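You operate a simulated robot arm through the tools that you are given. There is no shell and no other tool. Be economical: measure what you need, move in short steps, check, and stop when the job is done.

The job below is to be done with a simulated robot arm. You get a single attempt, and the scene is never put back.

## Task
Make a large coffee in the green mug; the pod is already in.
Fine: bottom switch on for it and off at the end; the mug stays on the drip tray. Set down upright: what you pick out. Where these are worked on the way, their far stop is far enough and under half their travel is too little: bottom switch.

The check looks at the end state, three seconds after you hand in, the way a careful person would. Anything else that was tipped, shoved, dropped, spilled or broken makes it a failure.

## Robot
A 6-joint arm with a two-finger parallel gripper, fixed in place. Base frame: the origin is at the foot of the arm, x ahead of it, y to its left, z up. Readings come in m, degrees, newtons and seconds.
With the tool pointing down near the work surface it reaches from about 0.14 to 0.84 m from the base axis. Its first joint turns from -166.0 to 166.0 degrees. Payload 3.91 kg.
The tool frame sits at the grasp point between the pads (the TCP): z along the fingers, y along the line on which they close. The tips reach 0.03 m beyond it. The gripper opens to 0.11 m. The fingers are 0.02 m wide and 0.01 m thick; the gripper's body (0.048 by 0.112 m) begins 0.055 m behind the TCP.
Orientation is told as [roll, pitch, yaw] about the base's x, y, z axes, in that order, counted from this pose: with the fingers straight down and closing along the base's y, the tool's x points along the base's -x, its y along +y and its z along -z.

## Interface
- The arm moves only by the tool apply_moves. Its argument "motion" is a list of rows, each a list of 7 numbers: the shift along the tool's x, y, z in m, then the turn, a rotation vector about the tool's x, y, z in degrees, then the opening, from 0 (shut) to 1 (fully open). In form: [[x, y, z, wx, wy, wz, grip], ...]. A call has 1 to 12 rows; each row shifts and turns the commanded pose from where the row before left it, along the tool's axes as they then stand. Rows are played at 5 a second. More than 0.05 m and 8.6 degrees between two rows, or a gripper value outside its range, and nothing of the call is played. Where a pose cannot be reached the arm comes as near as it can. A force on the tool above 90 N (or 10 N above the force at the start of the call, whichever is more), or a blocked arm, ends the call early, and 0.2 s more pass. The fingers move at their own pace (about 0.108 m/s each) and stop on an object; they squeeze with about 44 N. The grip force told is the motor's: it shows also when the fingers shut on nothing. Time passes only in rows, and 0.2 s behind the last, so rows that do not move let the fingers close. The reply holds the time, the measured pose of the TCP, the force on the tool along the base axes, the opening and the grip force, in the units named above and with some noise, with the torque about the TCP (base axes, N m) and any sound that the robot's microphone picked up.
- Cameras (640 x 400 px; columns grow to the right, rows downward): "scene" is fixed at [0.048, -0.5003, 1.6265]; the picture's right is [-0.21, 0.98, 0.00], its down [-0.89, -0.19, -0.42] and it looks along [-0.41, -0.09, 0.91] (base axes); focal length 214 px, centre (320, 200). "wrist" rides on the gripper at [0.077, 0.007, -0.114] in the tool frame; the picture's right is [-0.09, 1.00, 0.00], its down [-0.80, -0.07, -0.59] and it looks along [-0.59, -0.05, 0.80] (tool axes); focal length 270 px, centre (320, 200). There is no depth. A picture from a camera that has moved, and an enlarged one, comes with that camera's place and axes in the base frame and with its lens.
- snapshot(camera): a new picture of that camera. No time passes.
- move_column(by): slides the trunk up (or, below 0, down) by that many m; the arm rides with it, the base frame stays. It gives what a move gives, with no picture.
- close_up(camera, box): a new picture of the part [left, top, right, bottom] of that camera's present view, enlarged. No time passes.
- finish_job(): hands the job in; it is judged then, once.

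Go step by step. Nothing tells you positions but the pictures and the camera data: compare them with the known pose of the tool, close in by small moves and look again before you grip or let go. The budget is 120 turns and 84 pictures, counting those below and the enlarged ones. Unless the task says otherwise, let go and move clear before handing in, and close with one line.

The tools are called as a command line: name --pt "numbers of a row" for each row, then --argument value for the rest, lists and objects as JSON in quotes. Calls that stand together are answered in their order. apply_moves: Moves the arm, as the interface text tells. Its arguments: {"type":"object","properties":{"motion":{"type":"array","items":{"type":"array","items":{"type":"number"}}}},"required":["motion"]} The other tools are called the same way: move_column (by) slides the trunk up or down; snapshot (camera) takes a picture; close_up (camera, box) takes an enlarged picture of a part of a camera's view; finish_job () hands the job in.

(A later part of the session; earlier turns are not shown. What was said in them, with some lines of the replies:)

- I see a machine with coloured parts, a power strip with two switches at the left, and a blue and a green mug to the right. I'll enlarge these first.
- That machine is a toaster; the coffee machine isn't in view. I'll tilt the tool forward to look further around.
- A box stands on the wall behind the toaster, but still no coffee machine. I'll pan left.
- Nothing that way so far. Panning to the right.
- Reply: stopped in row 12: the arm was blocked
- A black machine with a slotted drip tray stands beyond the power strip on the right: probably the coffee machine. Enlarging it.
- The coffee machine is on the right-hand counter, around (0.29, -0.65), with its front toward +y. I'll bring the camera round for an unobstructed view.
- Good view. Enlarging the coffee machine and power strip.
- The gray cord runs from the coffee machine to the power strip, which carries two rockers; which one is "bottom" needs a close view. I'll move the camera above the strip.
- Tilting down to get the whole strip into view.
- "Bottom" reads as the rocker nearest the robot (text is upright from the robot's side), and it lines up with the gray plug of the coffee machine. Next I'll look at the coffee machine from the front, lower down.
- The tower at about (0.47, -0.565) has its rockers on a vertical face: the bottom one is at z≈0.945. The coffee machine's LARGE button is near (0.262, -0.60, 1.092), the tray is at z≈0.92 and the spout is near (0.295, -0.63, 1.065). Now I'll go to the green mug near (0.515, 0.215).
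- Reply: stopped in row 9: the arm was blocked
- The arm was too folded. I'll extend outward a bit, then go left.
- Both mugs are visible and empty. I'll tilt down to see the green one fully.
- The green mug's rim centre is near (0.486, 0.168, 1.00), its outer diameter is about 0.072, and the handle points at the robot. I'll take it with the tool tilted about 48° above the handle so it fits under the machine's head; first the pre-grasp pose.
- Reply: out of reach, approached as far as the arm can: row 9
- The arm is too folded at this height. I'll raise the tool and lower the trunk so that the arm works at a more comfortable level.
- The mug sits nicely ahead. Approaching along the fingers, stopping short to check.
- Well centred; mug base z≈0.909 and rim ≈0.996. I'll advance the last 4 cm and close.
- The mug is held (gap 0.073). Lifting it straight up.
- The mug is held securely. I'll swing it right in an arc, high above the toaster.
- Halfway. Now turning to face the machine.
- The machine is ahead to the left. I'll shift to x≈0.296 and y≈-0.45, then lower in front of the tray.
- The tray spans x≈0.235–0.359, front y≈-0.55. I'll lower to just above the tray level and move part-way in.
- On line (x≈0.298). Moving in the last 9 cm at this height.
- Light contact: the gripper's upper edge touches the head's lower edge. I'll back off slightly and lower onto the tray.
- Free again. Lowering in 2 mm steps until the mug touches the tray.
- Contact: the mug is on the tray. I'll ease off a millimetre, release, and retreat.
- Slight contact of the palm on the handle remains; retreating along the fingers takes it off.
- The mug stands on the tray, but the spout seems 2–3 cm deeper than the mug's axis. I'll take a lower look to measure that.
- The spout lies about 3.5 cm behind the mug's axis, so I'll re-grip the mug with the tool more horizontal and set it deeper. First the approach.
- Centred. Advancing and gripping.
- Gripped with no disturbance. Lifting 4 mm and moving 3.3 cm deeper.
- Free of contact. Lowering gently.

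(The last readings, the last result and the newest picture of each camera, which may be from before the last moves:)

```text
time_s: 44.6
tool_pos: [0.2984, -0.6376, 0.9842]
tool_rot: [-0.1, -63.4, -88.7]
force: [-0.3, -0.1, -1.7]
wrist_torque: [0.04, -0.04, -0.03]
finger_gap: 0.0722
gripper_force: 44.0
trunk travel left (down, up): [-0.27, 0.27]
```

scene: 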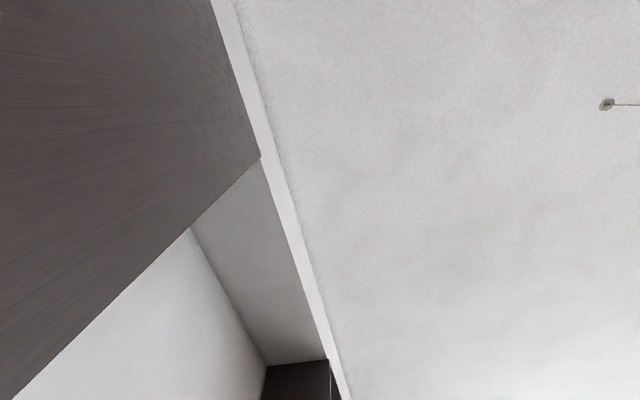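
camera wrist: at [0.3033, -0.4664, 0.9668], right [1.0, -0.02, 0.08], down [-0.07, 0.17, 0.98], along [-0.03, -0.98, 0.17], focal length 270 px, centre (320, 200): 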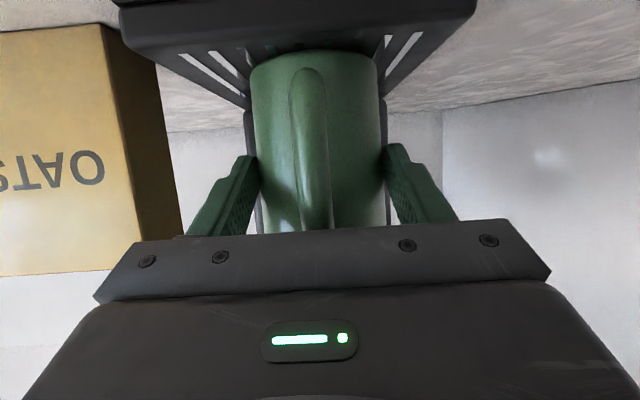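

apply_moves --pt "0.0009 0 0.0004 0 0 0 0.4" --pt "0 0 0 0 0 0 0.75" --pt "0 0 0 0 0 0 0.95" --pt "0 0 0 0 0 0 0.95"

apply_moves --pt "0.015 0 -0.03 0 0 0 0.95" --pt "0.02 0 -0.04 0 0 0 0.95" --pt "0.02 0 -0.04 0 0 0 0.95"

snapshot --camera "wrist"

```text
time_s: 45.6
tool_pos: [0.2999, -0.6387, 0.9837]
tool_rot: [-0.2, -63.5, -88.7]
force: [0.9, 0.0, 0.8]
wrist_torque: [-0.01, 0.01, -0.01]
finger_gap: 0.1048
gripper_force: 0.1
trunk travel left (down, up): [-0.27, 0.27]
```

```text
time_s: 46.4
tool_pos: [0.2966, -0.514, 0.9805]
tool_rot: [-0.1, -63.5, -88.7]
force: [-0.6, -0.1, -0.3]
wrist_torque: [0.0, 0.01, -0.01]
finger_gap: 0.1046
gripper_force: 0.1
trunk travel left (down, up): [-0.27, 0.27]
```

```text
47 pictures are left
camera wrist: at [0.3015, -0.3759, 0.9637], right [1.0, -0.02, 0.08], down [-0.07, 0.17, 0.98], along [-0.03, -0.98, 0.17], focal length 270 px, centre (320, 200)
```

wrist: 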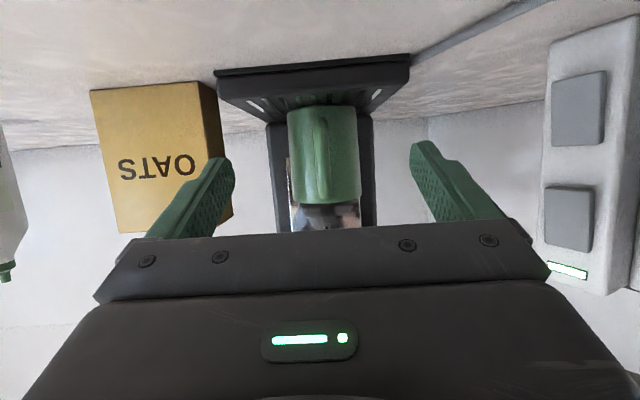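

Checking the mug against the spout from a bit higher.

apply_moves --pt "-0.04 0 -0.02 0 8 0 0.95" --pt "-0.035 0 -0.025 0 8 0 0.95"

close_up --camera "wrist" --box '[220, 20, 420, 240]'

close_up --camera "wrist" --box '[440, 0, 640, 180]'

```text
time_s: 47.0
tool_pos: [0.2977, -0.5122, 1.0704]
tool_rot: [-0.1, -47.4, -88.7]
force: [0.3, 0.9, -0.3]
wrist_torque: [-0.03, 0.0, -0.02]
finger_gap: 0.1048
gripper_force: 0.0
trunk travel left (down, up): [-0.27, 0.27]
```

```text
1.82 times, centred on (320, 130) of wrist
camera zoom: at [0.3032, -0.3749, 1.0918], right [1.0, -0.04, 0.06], down [-0.07, -0.1, 0.99], along [-0.03, -0.99, -0.11], focal length 491 px, centre (320, 327)
```

zoom: 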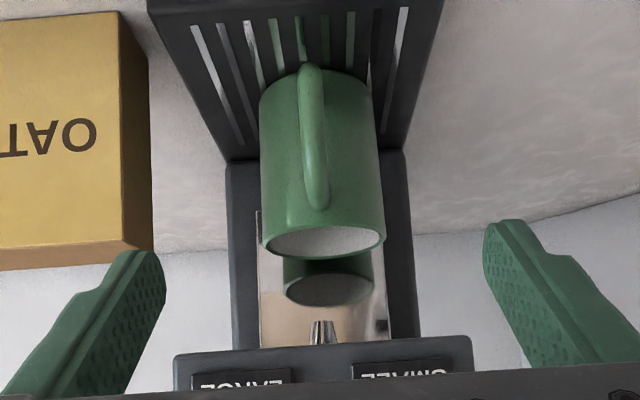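

```text
2.22 times, centred on (540, 90) of wrist
camera zoom: at [0.3032, -0.3749, 1.0918], right [1.0, -0.04, 0.06], down [-0.07, -0.1, 0.99], along [-0.03, -0.99, -0.11], focal length 601 px, centre (-169, 444)
```

zoom: 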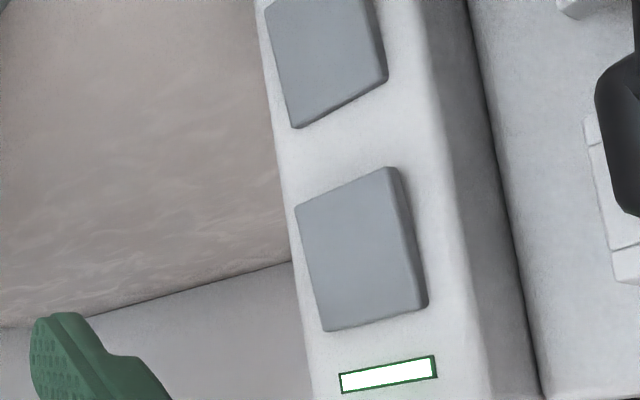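

The mug is centred under the spout (spout y≈-0.651, mug axis ≈-0.653). Now to the switch tower: turning to face it, for a close look at the rockers.

apply_moves --pt "0 0 0 -5.9 0 -5.4 0.95" --pt "0 0 0 -5.9 0 -5.4 0.95" --pt "0 0 0 -5.9 0 -5.4 0.95" --pt "0 0 0 -5.9 0 -5.4 0.95" --pt "0 0 0 -5.9 0 -5.4 0.95" --pt "0 0 0 -5.9 0 -5.4 0.95" --pt "0 0 0 -5.9 0 -5.4 0.95" --pt "0 0.02 0.025 0 0 0 0.95" --pt "0 0.02 0.025 0 0 0 0.95"

snapshot --camera "wrist"

```text
time_s: 49.0
tool_pos: [0.3503, -0.5003, 1.0378]
tool_rot: [-0.1, -47.6, -32.9]
force: [-0.9, 0.5, 0.4]
wrist_torque: [0.03, 0.0, -0.04]
finger_gap: 0.1044
gripper_force: 0.1
trunk travel left (down, up): [-0.27, 0.27]
```

```text
44 pictures are left
camera wrist: at [0.2397, -0.4198, 1.0585], right [0.59, 0.8, 0.06], down [0.05, -0.11, 0.99], along [0.81, -0.58, -0.11], focal length 270 px, centre (320, 200)
```

wrist: 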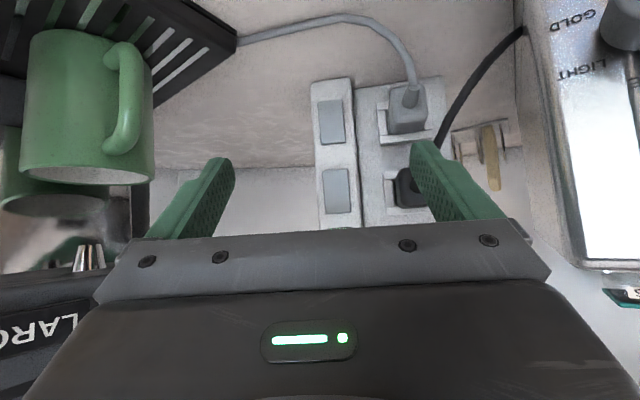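

Now it's clear: gray plug (coffee machine) in the bottom socket, black plug (toaster) in the top one. Zooming on the rockers.

close_up --camera "wrist" --box '[290, 60, 450, 240]'

```text
2.22 times, centred on (370, 150) of wrist
camera zoom: at [0.2397, -0.4198, 1.0585], right [0.59, 0.8, 0.06], down [0.05, -0.11, 0.99], along [0.81, -0.58, -0.11], focal length 601 px, centre (209, 311)
```

zoom: 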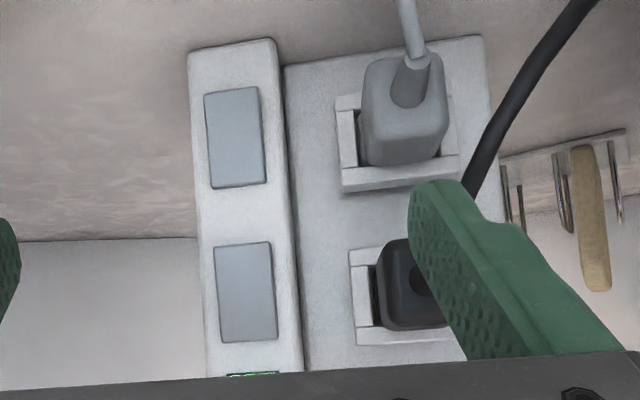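

close_up --camera "wrist" --box '[300, 70, 380, 230]'

close_up --camera "wrist" --box '[305, 90, 365, 150]'

```text
2.50 times, centred on (340, 150) of wrist
camera zoom: at [0.2397, -0.4198, 1.0585], right [0.59, 0.8, 0.06], down [0.05, -0.11, 0.99], along [0.81, -0.58, -0.11], focal length 676 px, centre (270, 325)
```

zoom: 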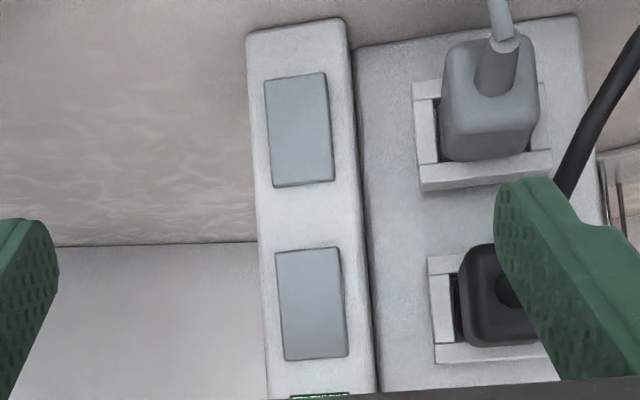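

```text
6.67 times, centred on (335, 120) of wrist
camera zoom: at [0.2397, -0.4198, 1.0585], right [0.59, 0.8, 0.06], down [0.05, -0.11, 0.99], along [0.81, -0.58, -0.11], focal length 1802 px, centre (220, 733)
```

zoom: 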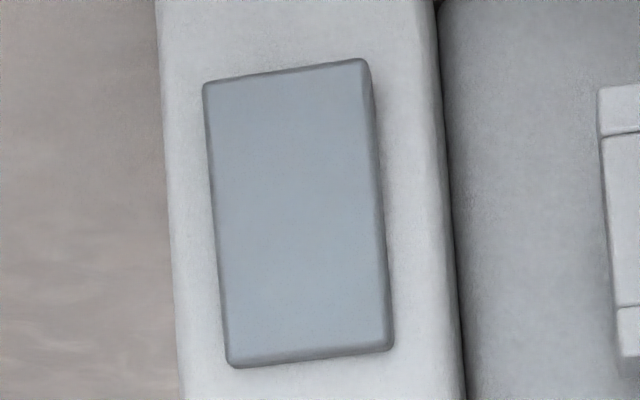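

close_up --camera "wrist" --box '[305, 160, 365, 220]'

```text
6.67 times, centred on (335, 190) of wrist
camera zoom: at [0.2397, -0.4198, 1.0585], right [0.59, 0.8, 0.06], down [0.05, -0.11, 0.99], along [0.81, -0.58, -0.11], focal length 1802 px, centre (220, 267)
```

zoom: 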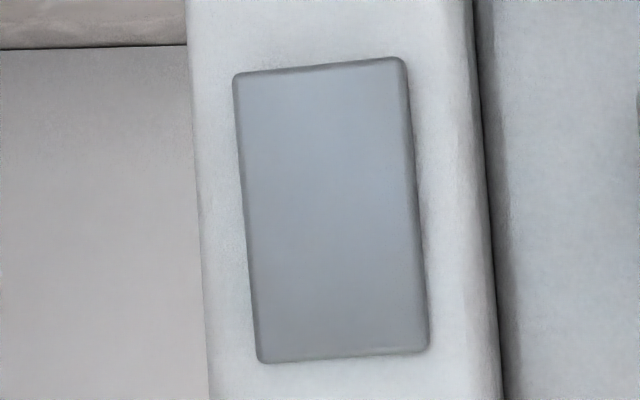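

Rocker 1's centre is at about (0.464, -0.560, 0.954) and its lower end seems to stand out. I'll close the fingers and move to about 2.5 cm in front of its lower half.

apply_moves --pt "0 0 0 0 0 0 0" --pt "0 0 0 0 0 0 0" --pt "0.004 0.004 0.0367 0 0 0 0" --pt "0.004 0.004 0.0367 0 0 0 0" --pt "0.004 0.004 0.0367 0 0 0 0"

snapshot --camera "wrist"

close_up --camera "wrist" --box '[240, 50, 400, 210]'

```text
time_s: 50.2
tool_pos: [0.4167, -0.5307, 0.9538]
tool_rot: [-0.1, -47.5, -32.8]
force: [-0.5, 0.7, -0.7]
wrist_torque: [-0.03, 0.04, 0.01]
finger_gap: 0.0002
gripper_force: 37.9
trunk travel left (down, up): [-0.27, 0.27]
```

```text
39 pictures are left
camera wrist: at [0.3063, -0.4497, 0.9752], right [0.59, 0.8, 0.06], down [0.05, -0.11, 0.99], along [0.81, -0.58, -0.11], focal length 270 px, centre (320, 200)
```

wrist: 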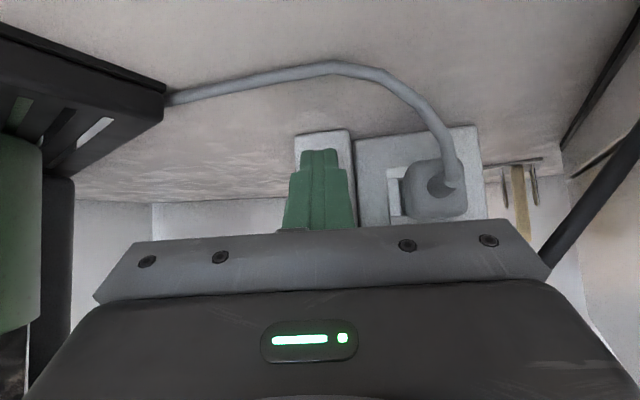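

```text
2.50 times, centred on (320, 130) of wrist
camera zoom: at [0.3063, -0.4497, 0.9752], right [0.59, 0.8, 0.06], down [0.05, -0.11, 0.99], along [0.81, -0.58, -0.11], focal length 676 px, centre (320, 375)
```

zoom: 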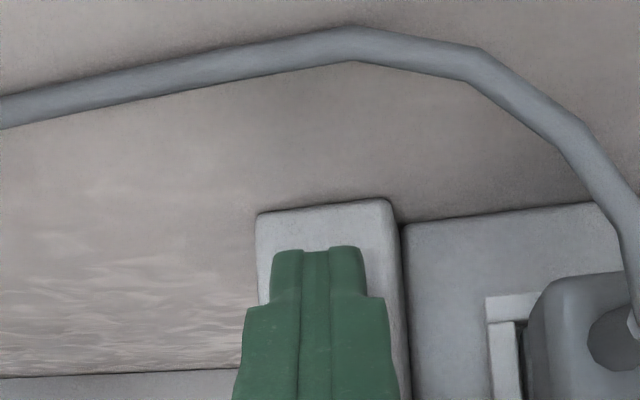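

The fingertips are laterally on the rocker's lower half. Pressing forward in small steps.

apply_moves --pt "-0.0121 0.001 0.0133 0 0 0 0" --pt "-0.0027 0 0.003 0 0 0 0" --pt "-0.002 0 0.0022 0 0 0 0"

```text
time_s: 51.0
tool_pos: [0.4374, -0.5417, 0.9547]
tool_rot: [0.0, -47.5, -32.8]
force: [-0.1, 0.0, -1.0]
wrist_torque: [-0.02, 0.02, 0.02]
finger_gap: 0.0002
gripper_force: 37.6
trunk travel left (down, up): [-0.27, 0.27]
```

apply_moves --pt "-0.002 0 0.0022 0 0 0 0" --pt "-0.002 0 0.0022 0 0 0 0"

```text
time_s: 51.6
tool_pos: [0.4411, -0.5446, 0.9533]
tool_rot: [0.0, -47.4, -32.8]
force: [-11.6, 11.9, -1.0]
wrist_torque: [0.17, 0.19, 0.21]
finger_gap: 0.0001
gripper_force: 38.1
trunk travel left (down, up): [-0.27, 0.27]
```

Contact, 16 N. Pressing a little further.

apply_moves --pt "-0.0013 0 0.0015 0 0 0 0"

close_up --camera "wrist" --box '[240, 50, 400, 210]'

```text
time_s: 52.0
tool_pos: [0.4418, -0.5443, 0.9532]
tool_rot: [0.1, -47.2, -32.9]
force: [-29.7, 25.9, -6.4]
wrist_torque: [0.31, 0.54, 0.37]
finger_gap: 0.0
gripper_force: 37.4
trunk travel left (down, up): [-0.27, 0.27]
```

```text
2.50 times, centred on (320, 130) of wrist
camera zoom: at [0.3309, -0.4641, 0.9747], right [0.59, 0.8, 0.07], down [0.05, -0.12, 0.99], along [0.81, -0.58, -0.11], focal length 676 px, centre (320, 375)
```

zoom: 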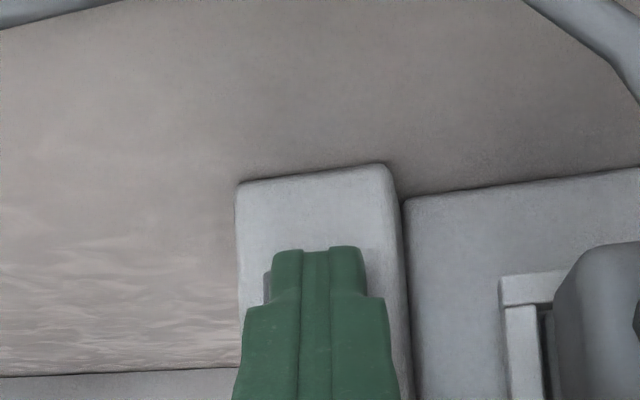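

Stiff already. I'll back off and look at what happened to the rocker.

apply_moves --pt "0.012 0 -0.0135 0 0 0 0" --pt "0.006 0 -0.045 0 0 0 0" --pt "0 0 -0.045 0 0 0 0"

snapshot --camera "wrist"

close_up --camera "wrist" --box '[300, 70, 380, 150]'

```text
time_s: 52.8
tool_pos: [0.3732, -0.4983, 1.0104]
tool_rot: [-0.1, -47.6, -32.7]
force: [0.1, 0.1, 0.0]
wrist_torque: [0.01, 0.01, 0.0]
finger_gap: 0.0001
gripper_force: 37.0
trunk travel left (down, up): [-0.27, 0.27]
```

```text
36 pictures are left
camera wrist: at [0.2621, -0.4177, 1.0306], right [0.59, 0.8, 0.06], down [0.05, -0.11, 0.99], along [0.81, -0.58, -0.11], focal length 270 px, centre (320, 200)
```

wrist: 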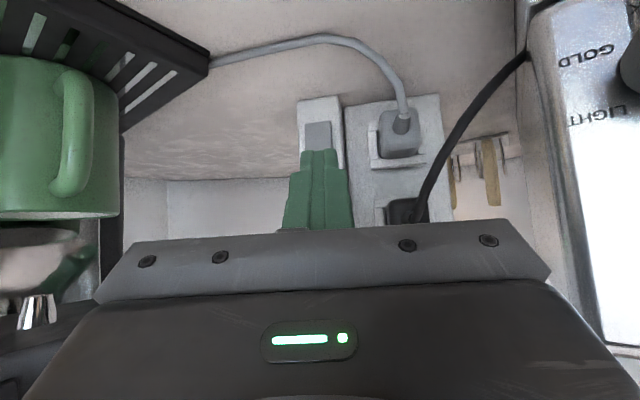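

```text
5.00 times, centred on (340, 110) of wrist
camera zoom: at [0.2621, -0.4177, 1.0306], right [0.59, 0.8, 0.06], down [0.05, -0.11, 0.99], along [0.81, -0.58, -0.11], focal length 1351 px, centre (220, 650)
```

zoom: 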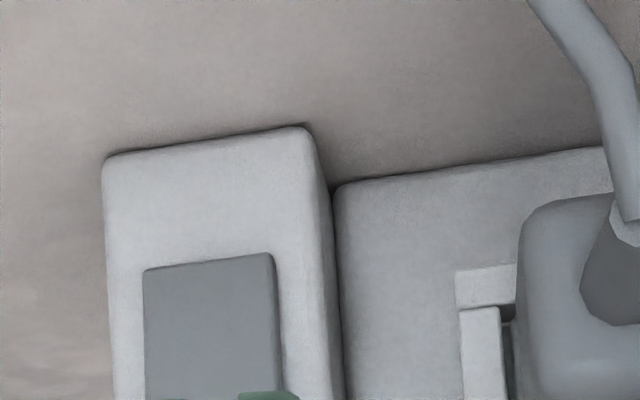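

The rocker's shading changed: its lower end is now in, so it flipped. I'll open the fingers to see both rockers.

apply_moves --pt "0 0 -0.02 0 0 0 0.9" --pt "0 0 0 0 0 0 0.9"

close_up --camera "wrist" --box '[280, 80, 400, 220]'

```text
time_s: 53.4
tool_pos: [0.3589, -0.4892, 1.0233]
tool_rot: [0.1, -47.6, -32.8]
force: [0.1, -0.5, 0.1]
wrist_torque: [0.0, 0.0, -0.01]
finger_gap: 0.099
gripper_force: 0.0
trunk travel left (down, up): [-0.27, 0.27]
```

```text
2.86 times, centred on (340, 150) of wrist
camera zoom: at [0.2485, -0.4094, 1.0445], right [0.59, 0.8, 0.06], down [0.05, -0.12, 0.99], along [0.81, -0.58, -0.11], focal length 772 px, centre (263, 343)
```

zoom: 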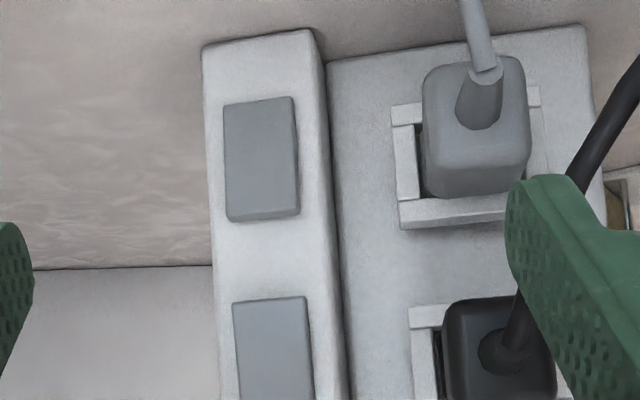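

Rocker 1 now matches rocker 2's position. Next I'll bring closed fingers in front of the LARGE button.

apply_moves --pt "-0.0332 0 -0.0303 0 0 0 0" --pt "-0.0332 0 -0.0303 0 0 0 0" --pt "0.0275 -0.0263 -0.03 0 0 0 0" --pt "0.0275 -0.0263 -0.03 0 0 0 0" --pt "0 0 0 5.9 0 5.4 0" --pt "0 0 0 5.9 0 5.4 0" --pt "0 0 0 5.9 0 5.4 0" --pt "0 0 0 5.9 0 5.4 0" --pt "0 0 0 5.9 0 5.4 0" --pt "0 0 0 5.9 0 5.4 0" --pt "0 0 0 5.9 0 5.4 0"

snapshot --camera "wrist"

```text
time_s: 55.8
tool_pos: [0.2623, -0.4918, 1.1144]
tool_rot: [0.0, -47.5, -88.8]
force: [-0.3, -0.1, -0.1]
wrist_torque: [-0.04, 0.0, -0.04]
finger_gap: 0.0
gripper_force: 37.9
trunk travel left (down, up): [-0.27, 0.27]
```

```text
33 pictures are left
camera wrist: at [0.2664, -0.3538, 1.1345], right [1.0, -0.04, 0.06], down [-0.07, -0.1, 0.99], along [-0.03, -0.99, -0.11], focal length 270 px, centre (320, 200)
```

wrist: 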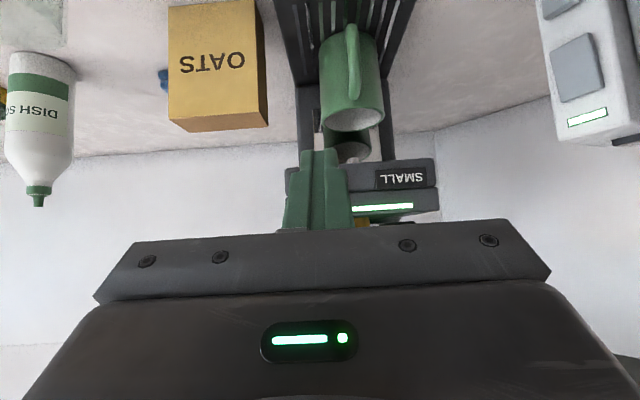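

A green light now glows on the coffee machine: it is powered. The LARGE button is right ahead at (0.262, -0.60, 1.092), so I'll close in.

apply_moves --pt "-0.0234 -0.001 0.0396 0 0 0 0" --pt "-0.0149 0 0.0162 0 0 0 0"

close_up --camera "wrist" --box '[240, 80, 440, 240]'

```text
time_s: 56.4
tool_pos: [0.2623, -0.5583, 1.1048]
tool_rot: [-0.1, -47.4, -88.7]
force: [0.8, -0.2, -0.9]
wrist_torque: [0.0, 0.03, 0.01]
finger_gap: 0.0002
gripper_force: 37.5
trunk travel left (down, up): [-0.27, 0.27]
```

```text
2.50 times, centred on (340, 160) of wrist
camera zoom: at [0.2668, -0.4211, 1.1256], right [1.0, -0.04, 0.06], down [-0.07, -0.1, 0.99], along [-0.03, -0.99, -0.11], focal length 676 px, centre (270, 300)
```

zoom: 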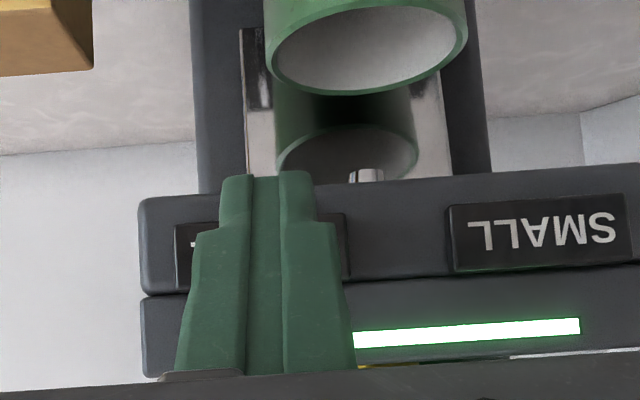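

Aligned with LARGE. Pressing in 3 mm steps.

apply_moves --pt "-0.0034 0 0.0037 0 0 0 0" --pt "-0.0034 0 0.0037 0 0 0 0"

```text
time_s: 57.0
tool_pos: [0.2621, -0.5673, 1.1048]
tool_rot: [-0.1, -47.5, -88.8]
force: [0.4, 0.5, -0.7]
wrist_torque: [-0.02, 0.01, -0.04]
finger_gap: 0.0
gripper_force: 37.4
trunk travel left (down, up): [-0.27, 0.27]
heard: click
```

A click was heard. Backing off a little and watching/listening.

apply_moves --pt "0.0135 0 -0.0147 0 0 0 0" --pt "0.0135 0 -0.0147 0 0 0 0" --pt "0 0 0 0 0 0 0"

close_up --camera "wrist" --box '[240, 60, 440, 240]'

```text
time_s: 57.8
tool_pos: [0.2601, -0.5288, 1.1045]
tool_rot: [-0.1, -47.4, -88.8]
force: [-0.3, 0.3, -0.6]
wrist_torque: [0.0, 0.0, -0.03]
finger_gap: 0.0003
gripper_force: 37.5
trunk travel left (down, up): [-0.27, 0.27]
```

```text
2.22 times, centred on (340, 150) of wrist
camera zoom: at [0.2655, -0.3914, 1.1253], right [1.0, -0.04, 0.06], down [-0.07, -0.1, 0.99], along [-0.03, -0.99, -0.11], focal length 601 px, centre (276, 311)
```

zoom: 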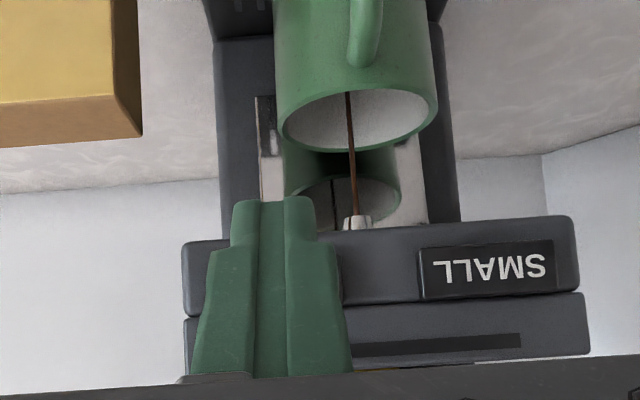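

Coffee is running into the green mug. Waiting here while it brews.

apply_moves --pt "0.0135 0 -0.0147 0 0 0 0" --pt "0 0 0 0 0 0 0" --pt "0 0 0 0 0 0 0" --pt "0 0 0 0 0 0 0" --pt "0 0 0 0 0 0 0" --pt "0 0 0 0 0 0 0" --pt "0 0 0 0 0 0 0" --pt "0 0 0 0 0 0 0" --pt "0 0 0 0 0 0 0" --pt "0 0 0 0 0 0 0" --pt "0 0 0 0 0 0 0" --pt "0 0 0 0 0 0 0"

apply_moves --pt "0 0 0 0 0 0 0" --pt "0 0 0 0 0 0 0" --pt "0 0 0 0 0 0 0" --pt "0 0 0 0 0 0 0" --pt "0 0 0 0 0 0 0" --pt "0 0 0 0 0 0 0" --pt "0 0 0 0 0 0 0" --pt "0 0 0 0 0 0 0" --pt "0 0 0 0 0 0 0" --pt "0 0 0 0 0 0 0" --pt "0 0 0 0 0 0 0" --pt "0 0 0 0 0 0 0"

close_up --camera "wrist" --box '[240, 60, 440, 240]'

```text
time_s: 60.4
tool_pos: [0.2613, -0.508, 1.1042]
tool_rot: [-0.1, -47.5, -88.8]
force: [-0.2, 0.4, -0.7]
wrist_torque: [0.01, 0.02, -0.02]
finger_gap: 0.0
gripper_force: 38.0
trunk travel left (down, up): [-0.27, 0.27]
```

```text
time_s: 63.0
tool_pos: [0.2611, -0.5078, 1.1048]
tool_rot: [-0.1, -47.5, -88.8]
force: [0.5, -0.5, 0.0]
wrist_torque: [-0.01, 0.03, 0.01]
finger_gap: 0.0
gripper_force: 37.5
trunk travel left (down, up): [-0.27, 0.27]
```

```text
2.22 times, centred on (340, 150) of wrist
camera zoom: at [0.2657, -0.3713, 1.1256], right [1.0, -0.04, 0.06], down [-0.07, -0.1, 0.99], along [-0.03, -0.99, -0.11], focal length 601 px, centre (276, 311)
```

zoom: 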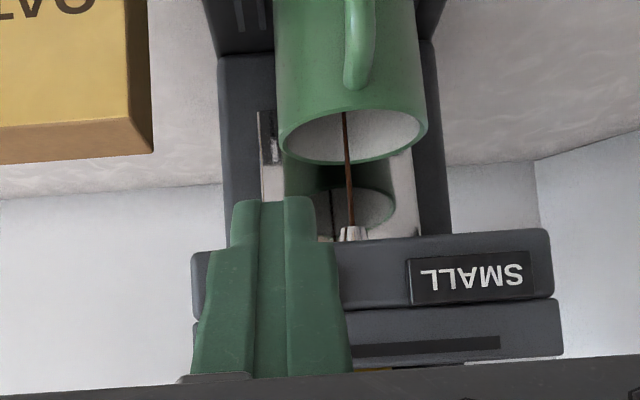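

Still brewing; waiting on.

apply_moves --pt "0 0 0 0 0 0 0" --pt "0 0 0 0 0 0 0" --pt "0 0 0 0 0 0 0" --pt "0 0 0 0 0 0 0" --pt "0 0 0 0 0 0 0" --pt "0 0 0 0 0 0 0" --pt "0 0 0 0 0 0 0" --pt "0 0 0 0 0 0 0" --pt "0 0 0 0 0 0 0" --pt "0 0 0 0 0 0 0" --pt "0 0 0 0 0 0 0" --pt "0 0 0 0 0 0 0"

apply_moves --pt "0 0 0 0 0 0 0" --pt "0 0 0 0 0 0 0" --pt "0 0 0 0 0 0 0" --pt "0 0 0 0 0 0 0" --pt "0 0 0 0 0 0 0" --pt "0 0 0 0 0 0 0" --pt "0 0 0 0 0 0 0" --pt "0 0 0 0 0 0 0" --pt "0 0 0 0 0 0 0" --pt "0 0 0 0 0 0 0" --pt "0 0 0 0 0 0 0" --pt "0 0 0 0 0 0 0"

apply_moves --pt "0 0 0 0 0 0 0" --pt "0 0 0 0 0 0 0" --pt "0 0 0 0 0 0 0" --pt "0 0 0 0 0 0 0" --pt "0 0 0 0 0 0 0" --pt "0 0 0 0 0 0 0" --pt "0 0 0 0 0 0 0" --pt "0 0 0 0 0 0 0" --pt "0 0 0 0 0 0 0" --pt "0 0 0 0 0 0 0" --pt "0 0 0 0 0 0 0" --pt "0 0 0 0 0 0 0"

close_up --camera "wrist" --box '[240, 60, 440, 240]'

```text
time_s: 65.6
tool_pos: [0.261, -0.5082, 1.1051]
tool_rot: [-0.1, -47.5, -88.8]
force: [0.5, 0.2, -0.5]
wrist_torque: [0.02, 0.0, 0.02]
finger_gap: 0.0
gripper_force: 37.9
trunk travel left (down, up): [-0.27, 0.27]
```

```text
time_s: 68.2
tool_pos: [0.2614, -0.5069, 1.1047]
tool_rot: [-0.1, -47.4, -88.9]
force: [0.4, -0.3, 0.0]
wrist_torque: [-0.01, 0.01, 0.01]
finger_gap: 0.0002
gripper_force: 37.8
trunk travel left (down, up): [-0.27, 0.27]
```

```text
time_s: 70.8
tool_pos: [0.2618, -0.5098, 1.1043]
tool_rot: [-0.1, -47.5, -88.8]
force: [0.4, -0.3, 0.7]
wrist_torque: [-0.01, -0.02, -0.01]
finger_gap: 0.0001
gripper_force: 37.5
trunk travel left (down, up): [-0.27, 0.27]
```

```text
2.22 times, centred on (340, 150) of wrist
camera zoom: at [0.2657, -0.3713, 1.1257], right [1.0, -0.04, 0.06], down [-0.07, -0.1, 0.99], along [-0.03, -0.99, -0.11], focal length 601 px, centre (276, 311)
```

zoom: 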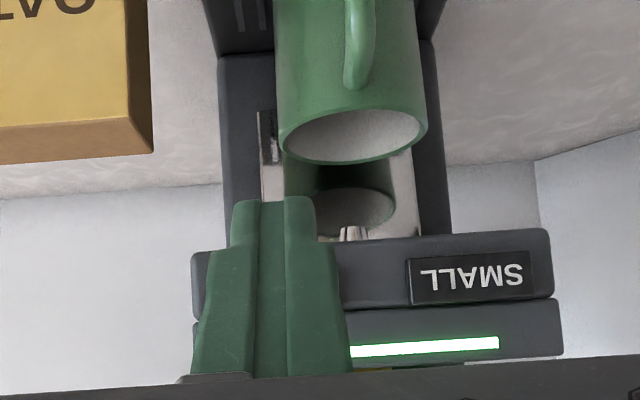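

Brewing has finished: the flow stopped and the ready light is back. Now back to the bottom switch to press its upper half.

apply_moves --pt "0 0 0 -5.9 0 -5.4 0" --pt "0 0 0 -5.9 0 -5.4 0" --pt "0 0 0 -5.9 0 -5.4 0" --pt "0 0 0 -5.9 0 -5.4 0" --pt "0 0 0 -5.9 0 -5.4 0" --pt "0 0 0 -5.9 0 -5.4 0" --pt "0 0 0 -5.9 0 -5.4 0" --pt "-0.0239 0.0167 0.0261 0 0 0 0" --pt "-0.0239 0.0167 0.0261 0 0 0 0" --pt "-0.0239 0.0167 0.0261 0 0 0 0"

snapshot --camera "wrist"

```text
time_s: 73.0
tool_pos: [0.3762, -0.5229, 1.1058]
tool_rot: [-0.1, -47.5, -32.9]
force: [-0.3, -1.3, 0.2]
wrist_torque: [-0.03, -0.02, -0.03]
finger_gap: 0.0002
gripper_force: 38.2
trunk travel left (down, up): [-0.27, 0.27]
```

```text
28 pictures are left
camera wrist: at [0.2664, -0.443, 1.1258], right [0.59, 0.8, 0.06], down [0.05, -0.11, 0.99], along [0.81, -0.58, -0.11], focal length 270 px, centre (320, 200)
```

wrist: 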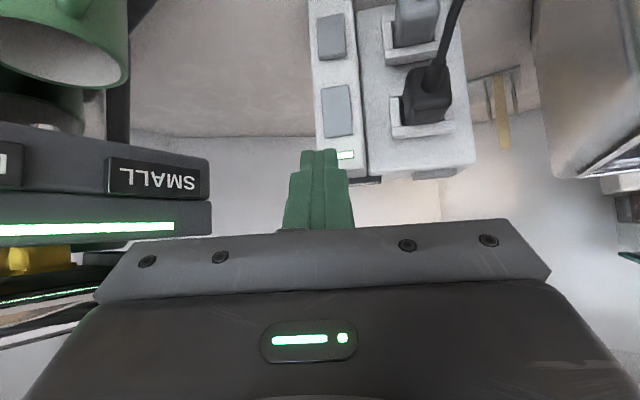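

apply_moves --pt "0.0223 0.0049 0.0383 0 0 0 0" --pt "0.0223 0.0049 0.0383 0 0 0 0" --pt "0.0223 0.0045 0.0383 0 0 0 0"

close_up --camera "wrist" --box '[240, 50, 400, 210]'

```text
time_s: 73.8
tool_pos: [0.4195, -0.5334, 0.9781]
tool_rot: [0.1, -47.4, -32.9]
force: [0.4, 0.1, -0.1]
wrist_torque: [0.03, 0.0, 0.01]
finger_gap: 0.0
gripper_force: 38.0
trunk travel left (down, up): [-0.27, 0.27]
```

```text
2.50 times, centred on (320, 130) of wrist
camera zoom: at [0.3087, -0.4531, 0.9983], right [0.59, 0.8, 0.06], down [0.05, -0.12, 0.99], along [0.81, -0.58, -0.11], focal length 676 px, centre (320, 375)
```

zoom: 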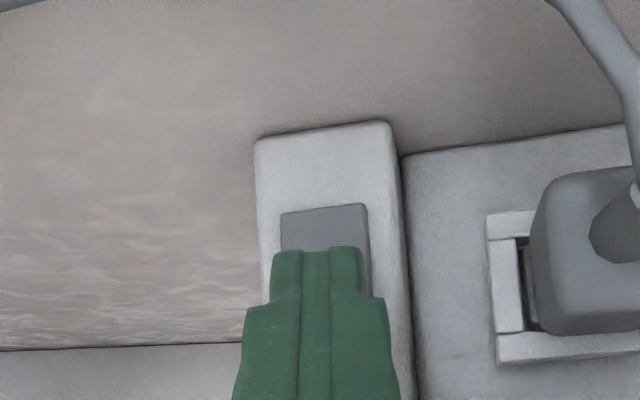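

Aligned with the upper half of the bottom rocker. Pressing.

apply_moves --pt "-0.0095 0 0.0103 0 0 0 0" --pt "-0.002 0 0.0022 0 0 0 0" --pt "-0.002 0 0.0022 0 0 0 0"

```text
time_s: 74.6
tool_pos: [0.4349, -0.5429, 0.9787]
tool_rot: [-0.1, -47.4, -32.8]
force: [-0.6, 0.6, -0.2]
wrist_torque: [0.03, -0.03, 0.02]
finger_gap: 0.0
gripper_force: 37.8
trunk travel left (down, up): [-0.27, 0.27]
```

apply_moves --pt "-0.002 0 0.0022 0 0 0 0" --pt "-0.002 0 0.0022 0 0 0 0"

```text
time_s: 75.2
tool_pos: [0.4394, -0.5474, 0.9786]
tool_rot: [0.0, -47.6, -32.8]
force: [0.1, 0.3, -0.7]
wrist_torque: [0.01, 0.02, 0.03]
finger_gap: 0.0
gripper_force: 37.2
trunk travel left (down, up): [-0.27, 0.27]
```

apply_moves --pt "-0.0014 0 0.0015 0 0 0 0" --pt "-0.0014 0 0.0015 0 0 0 0"

```text
time_s: 75.8
tool_pos: [0.4399, -0.5469, 0.9785]
tool_rot: [0.0, -47.3, -32.8]
force: [-17.5, 17.2, -0.9]
wrist_torque: [0.26, 0.3, 0.33]
finger_gap: 0.0
gripper_force: 37.4
trunk travel left (down, up): [-0.27, 0.27]
```

Firm stop reached (about 25 N). One small push more, then back off and check.

apply_moves --pt "-0.0007 0 0.0008 0 0 0 0" --pt "0.01 0 -0.0109 0 0 0 0" --pt "0 0 -0.045 0 0 0 0" --pt "0 0 -0.045 0 0 0 0.9" --pt "-0.02 0 -0.03 0 0 0 0.9" --pt "0 0 0 0 0 0 0.9"

close_up --camera "wrist" --box '[280, 60, 400, 200]'

snapshot --camera "wrist"

```text
time_s: 77.2
tool_pos: [0.3673, -0.5001, 1.0729]
tool_rot: [-0.1, -47.4, -32.8]
force: [-0.1, 0.1, 0.2]
wrist_torque: [0.0, 0.01, -0.01]
finger_gap: 0.0989
gripper_force: 0.1
trunk travel left (down, up): [-0.27, 0.27]
```

```text
2.86 times, centred on (340, 130) of wrist
camera zoom: at [0.258, -0.4203, 1.0934], right [0.59, 0.8, 0.06], down [0.05, -0.11, 0.99], along [0.81, -0.58, -0.11], focal length 772 px, centre (263, 400)
```

zoom: 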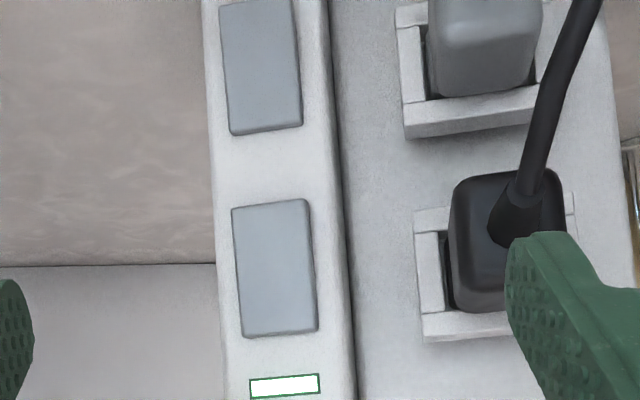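

```text
25 pictures are left
camera wrist: at [0.258, -0.4203, 1.0934], right [0.59, 0.8, 0.06], down [0.05, -0.11, 0.99], along [0.81, -0.58, -0.11], focal length 270 px, centre (320, 200)
```

wrist: 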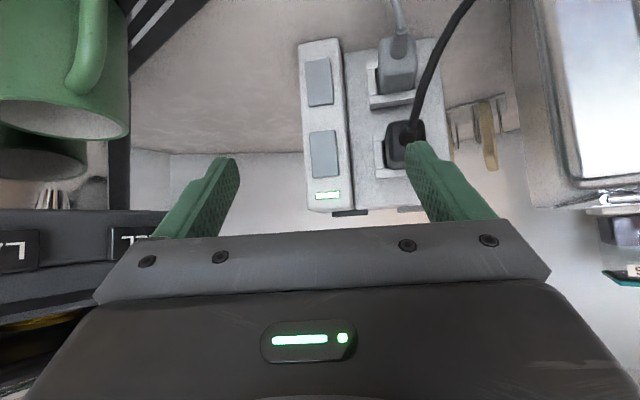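

The machine's light looks dark now. I'll withdraw to a clear spot facing the machine for a final check.

apply_moves --pt "-0.033 0 -0.03 0 0 0 0.9" --pt "0.0275 -0.0263 -0.03 0 0 0 0.9" --pt "0.0275 -0.0263 -0.03 0 0 0 0.9" --pt "0 0 0 5.9 0 5.4 0.9" --pt "0 0 0 5.9 0 5.4 0.9" --pt "0 0 0 5.9 0 5.4 0.9" --pt "0 0 0 5.9 0 5.4 0.9" --pt "0 0 0 5.9 0 5.4 0.9" --pt "0 0 0 5.9 0 5.4 0.9" --pt "0 0 0 5.9 0 5.4 0.9"

snapshot --camera "wrist"

close_up --camera "wrist" --box '[250, 20, 450, 230]'

```text
time_s: 79.4
tool_pos: [0.272, -0.5011, 1.1182]
tool_rot: [-0.1, -47.5, -88.8]
force: [0.0, 0.2, -0.3]
wrist_torque: [-0.02, -0.02, 0.01]
finger_gap: 0.0992
gripper_force: 0.0
trunk travel left (down, up): [-0.27, 0.27]
```

```text
24 pictures are left
camera wrist: at [0.2776, -0.3641, 1.1387], right [1.0, -0.04, 0.06], down [-0.07, -0.1, 0.99], along [-0.03, -0.99, -0.11], focal length 270 px, centre (320, 200)
```

wrist: 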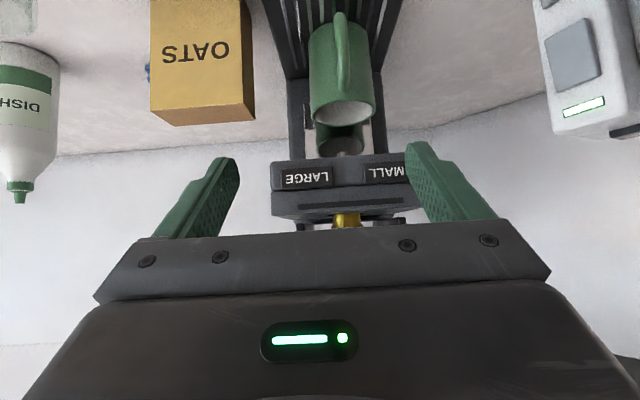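

```text
1.90 times, centred on (350, 125) of wrist
camera zoom: at [0.2776, -0.3641, 1.1387], right [1.0, -0.04, 0.06], down [-0.07, -0.1, 0.99], along [-0.03, -0.99, -0.11], focal length 515 px, centre (263, 343)
```

zoom: 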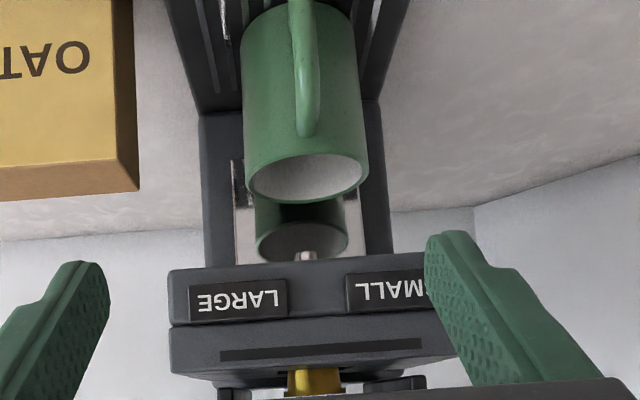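

Everything checks out: the coffee is brewed, the machine light and the bottom switch are off, the green mug stands upright under the spout, and the gripper is clear. Handing in.

finish_job

```text
The job is handed in.
```

The large coffee was brewed into the green mug, which is standing upright on the drip tray, and the bottom switch was turned on for the brew and is off again.
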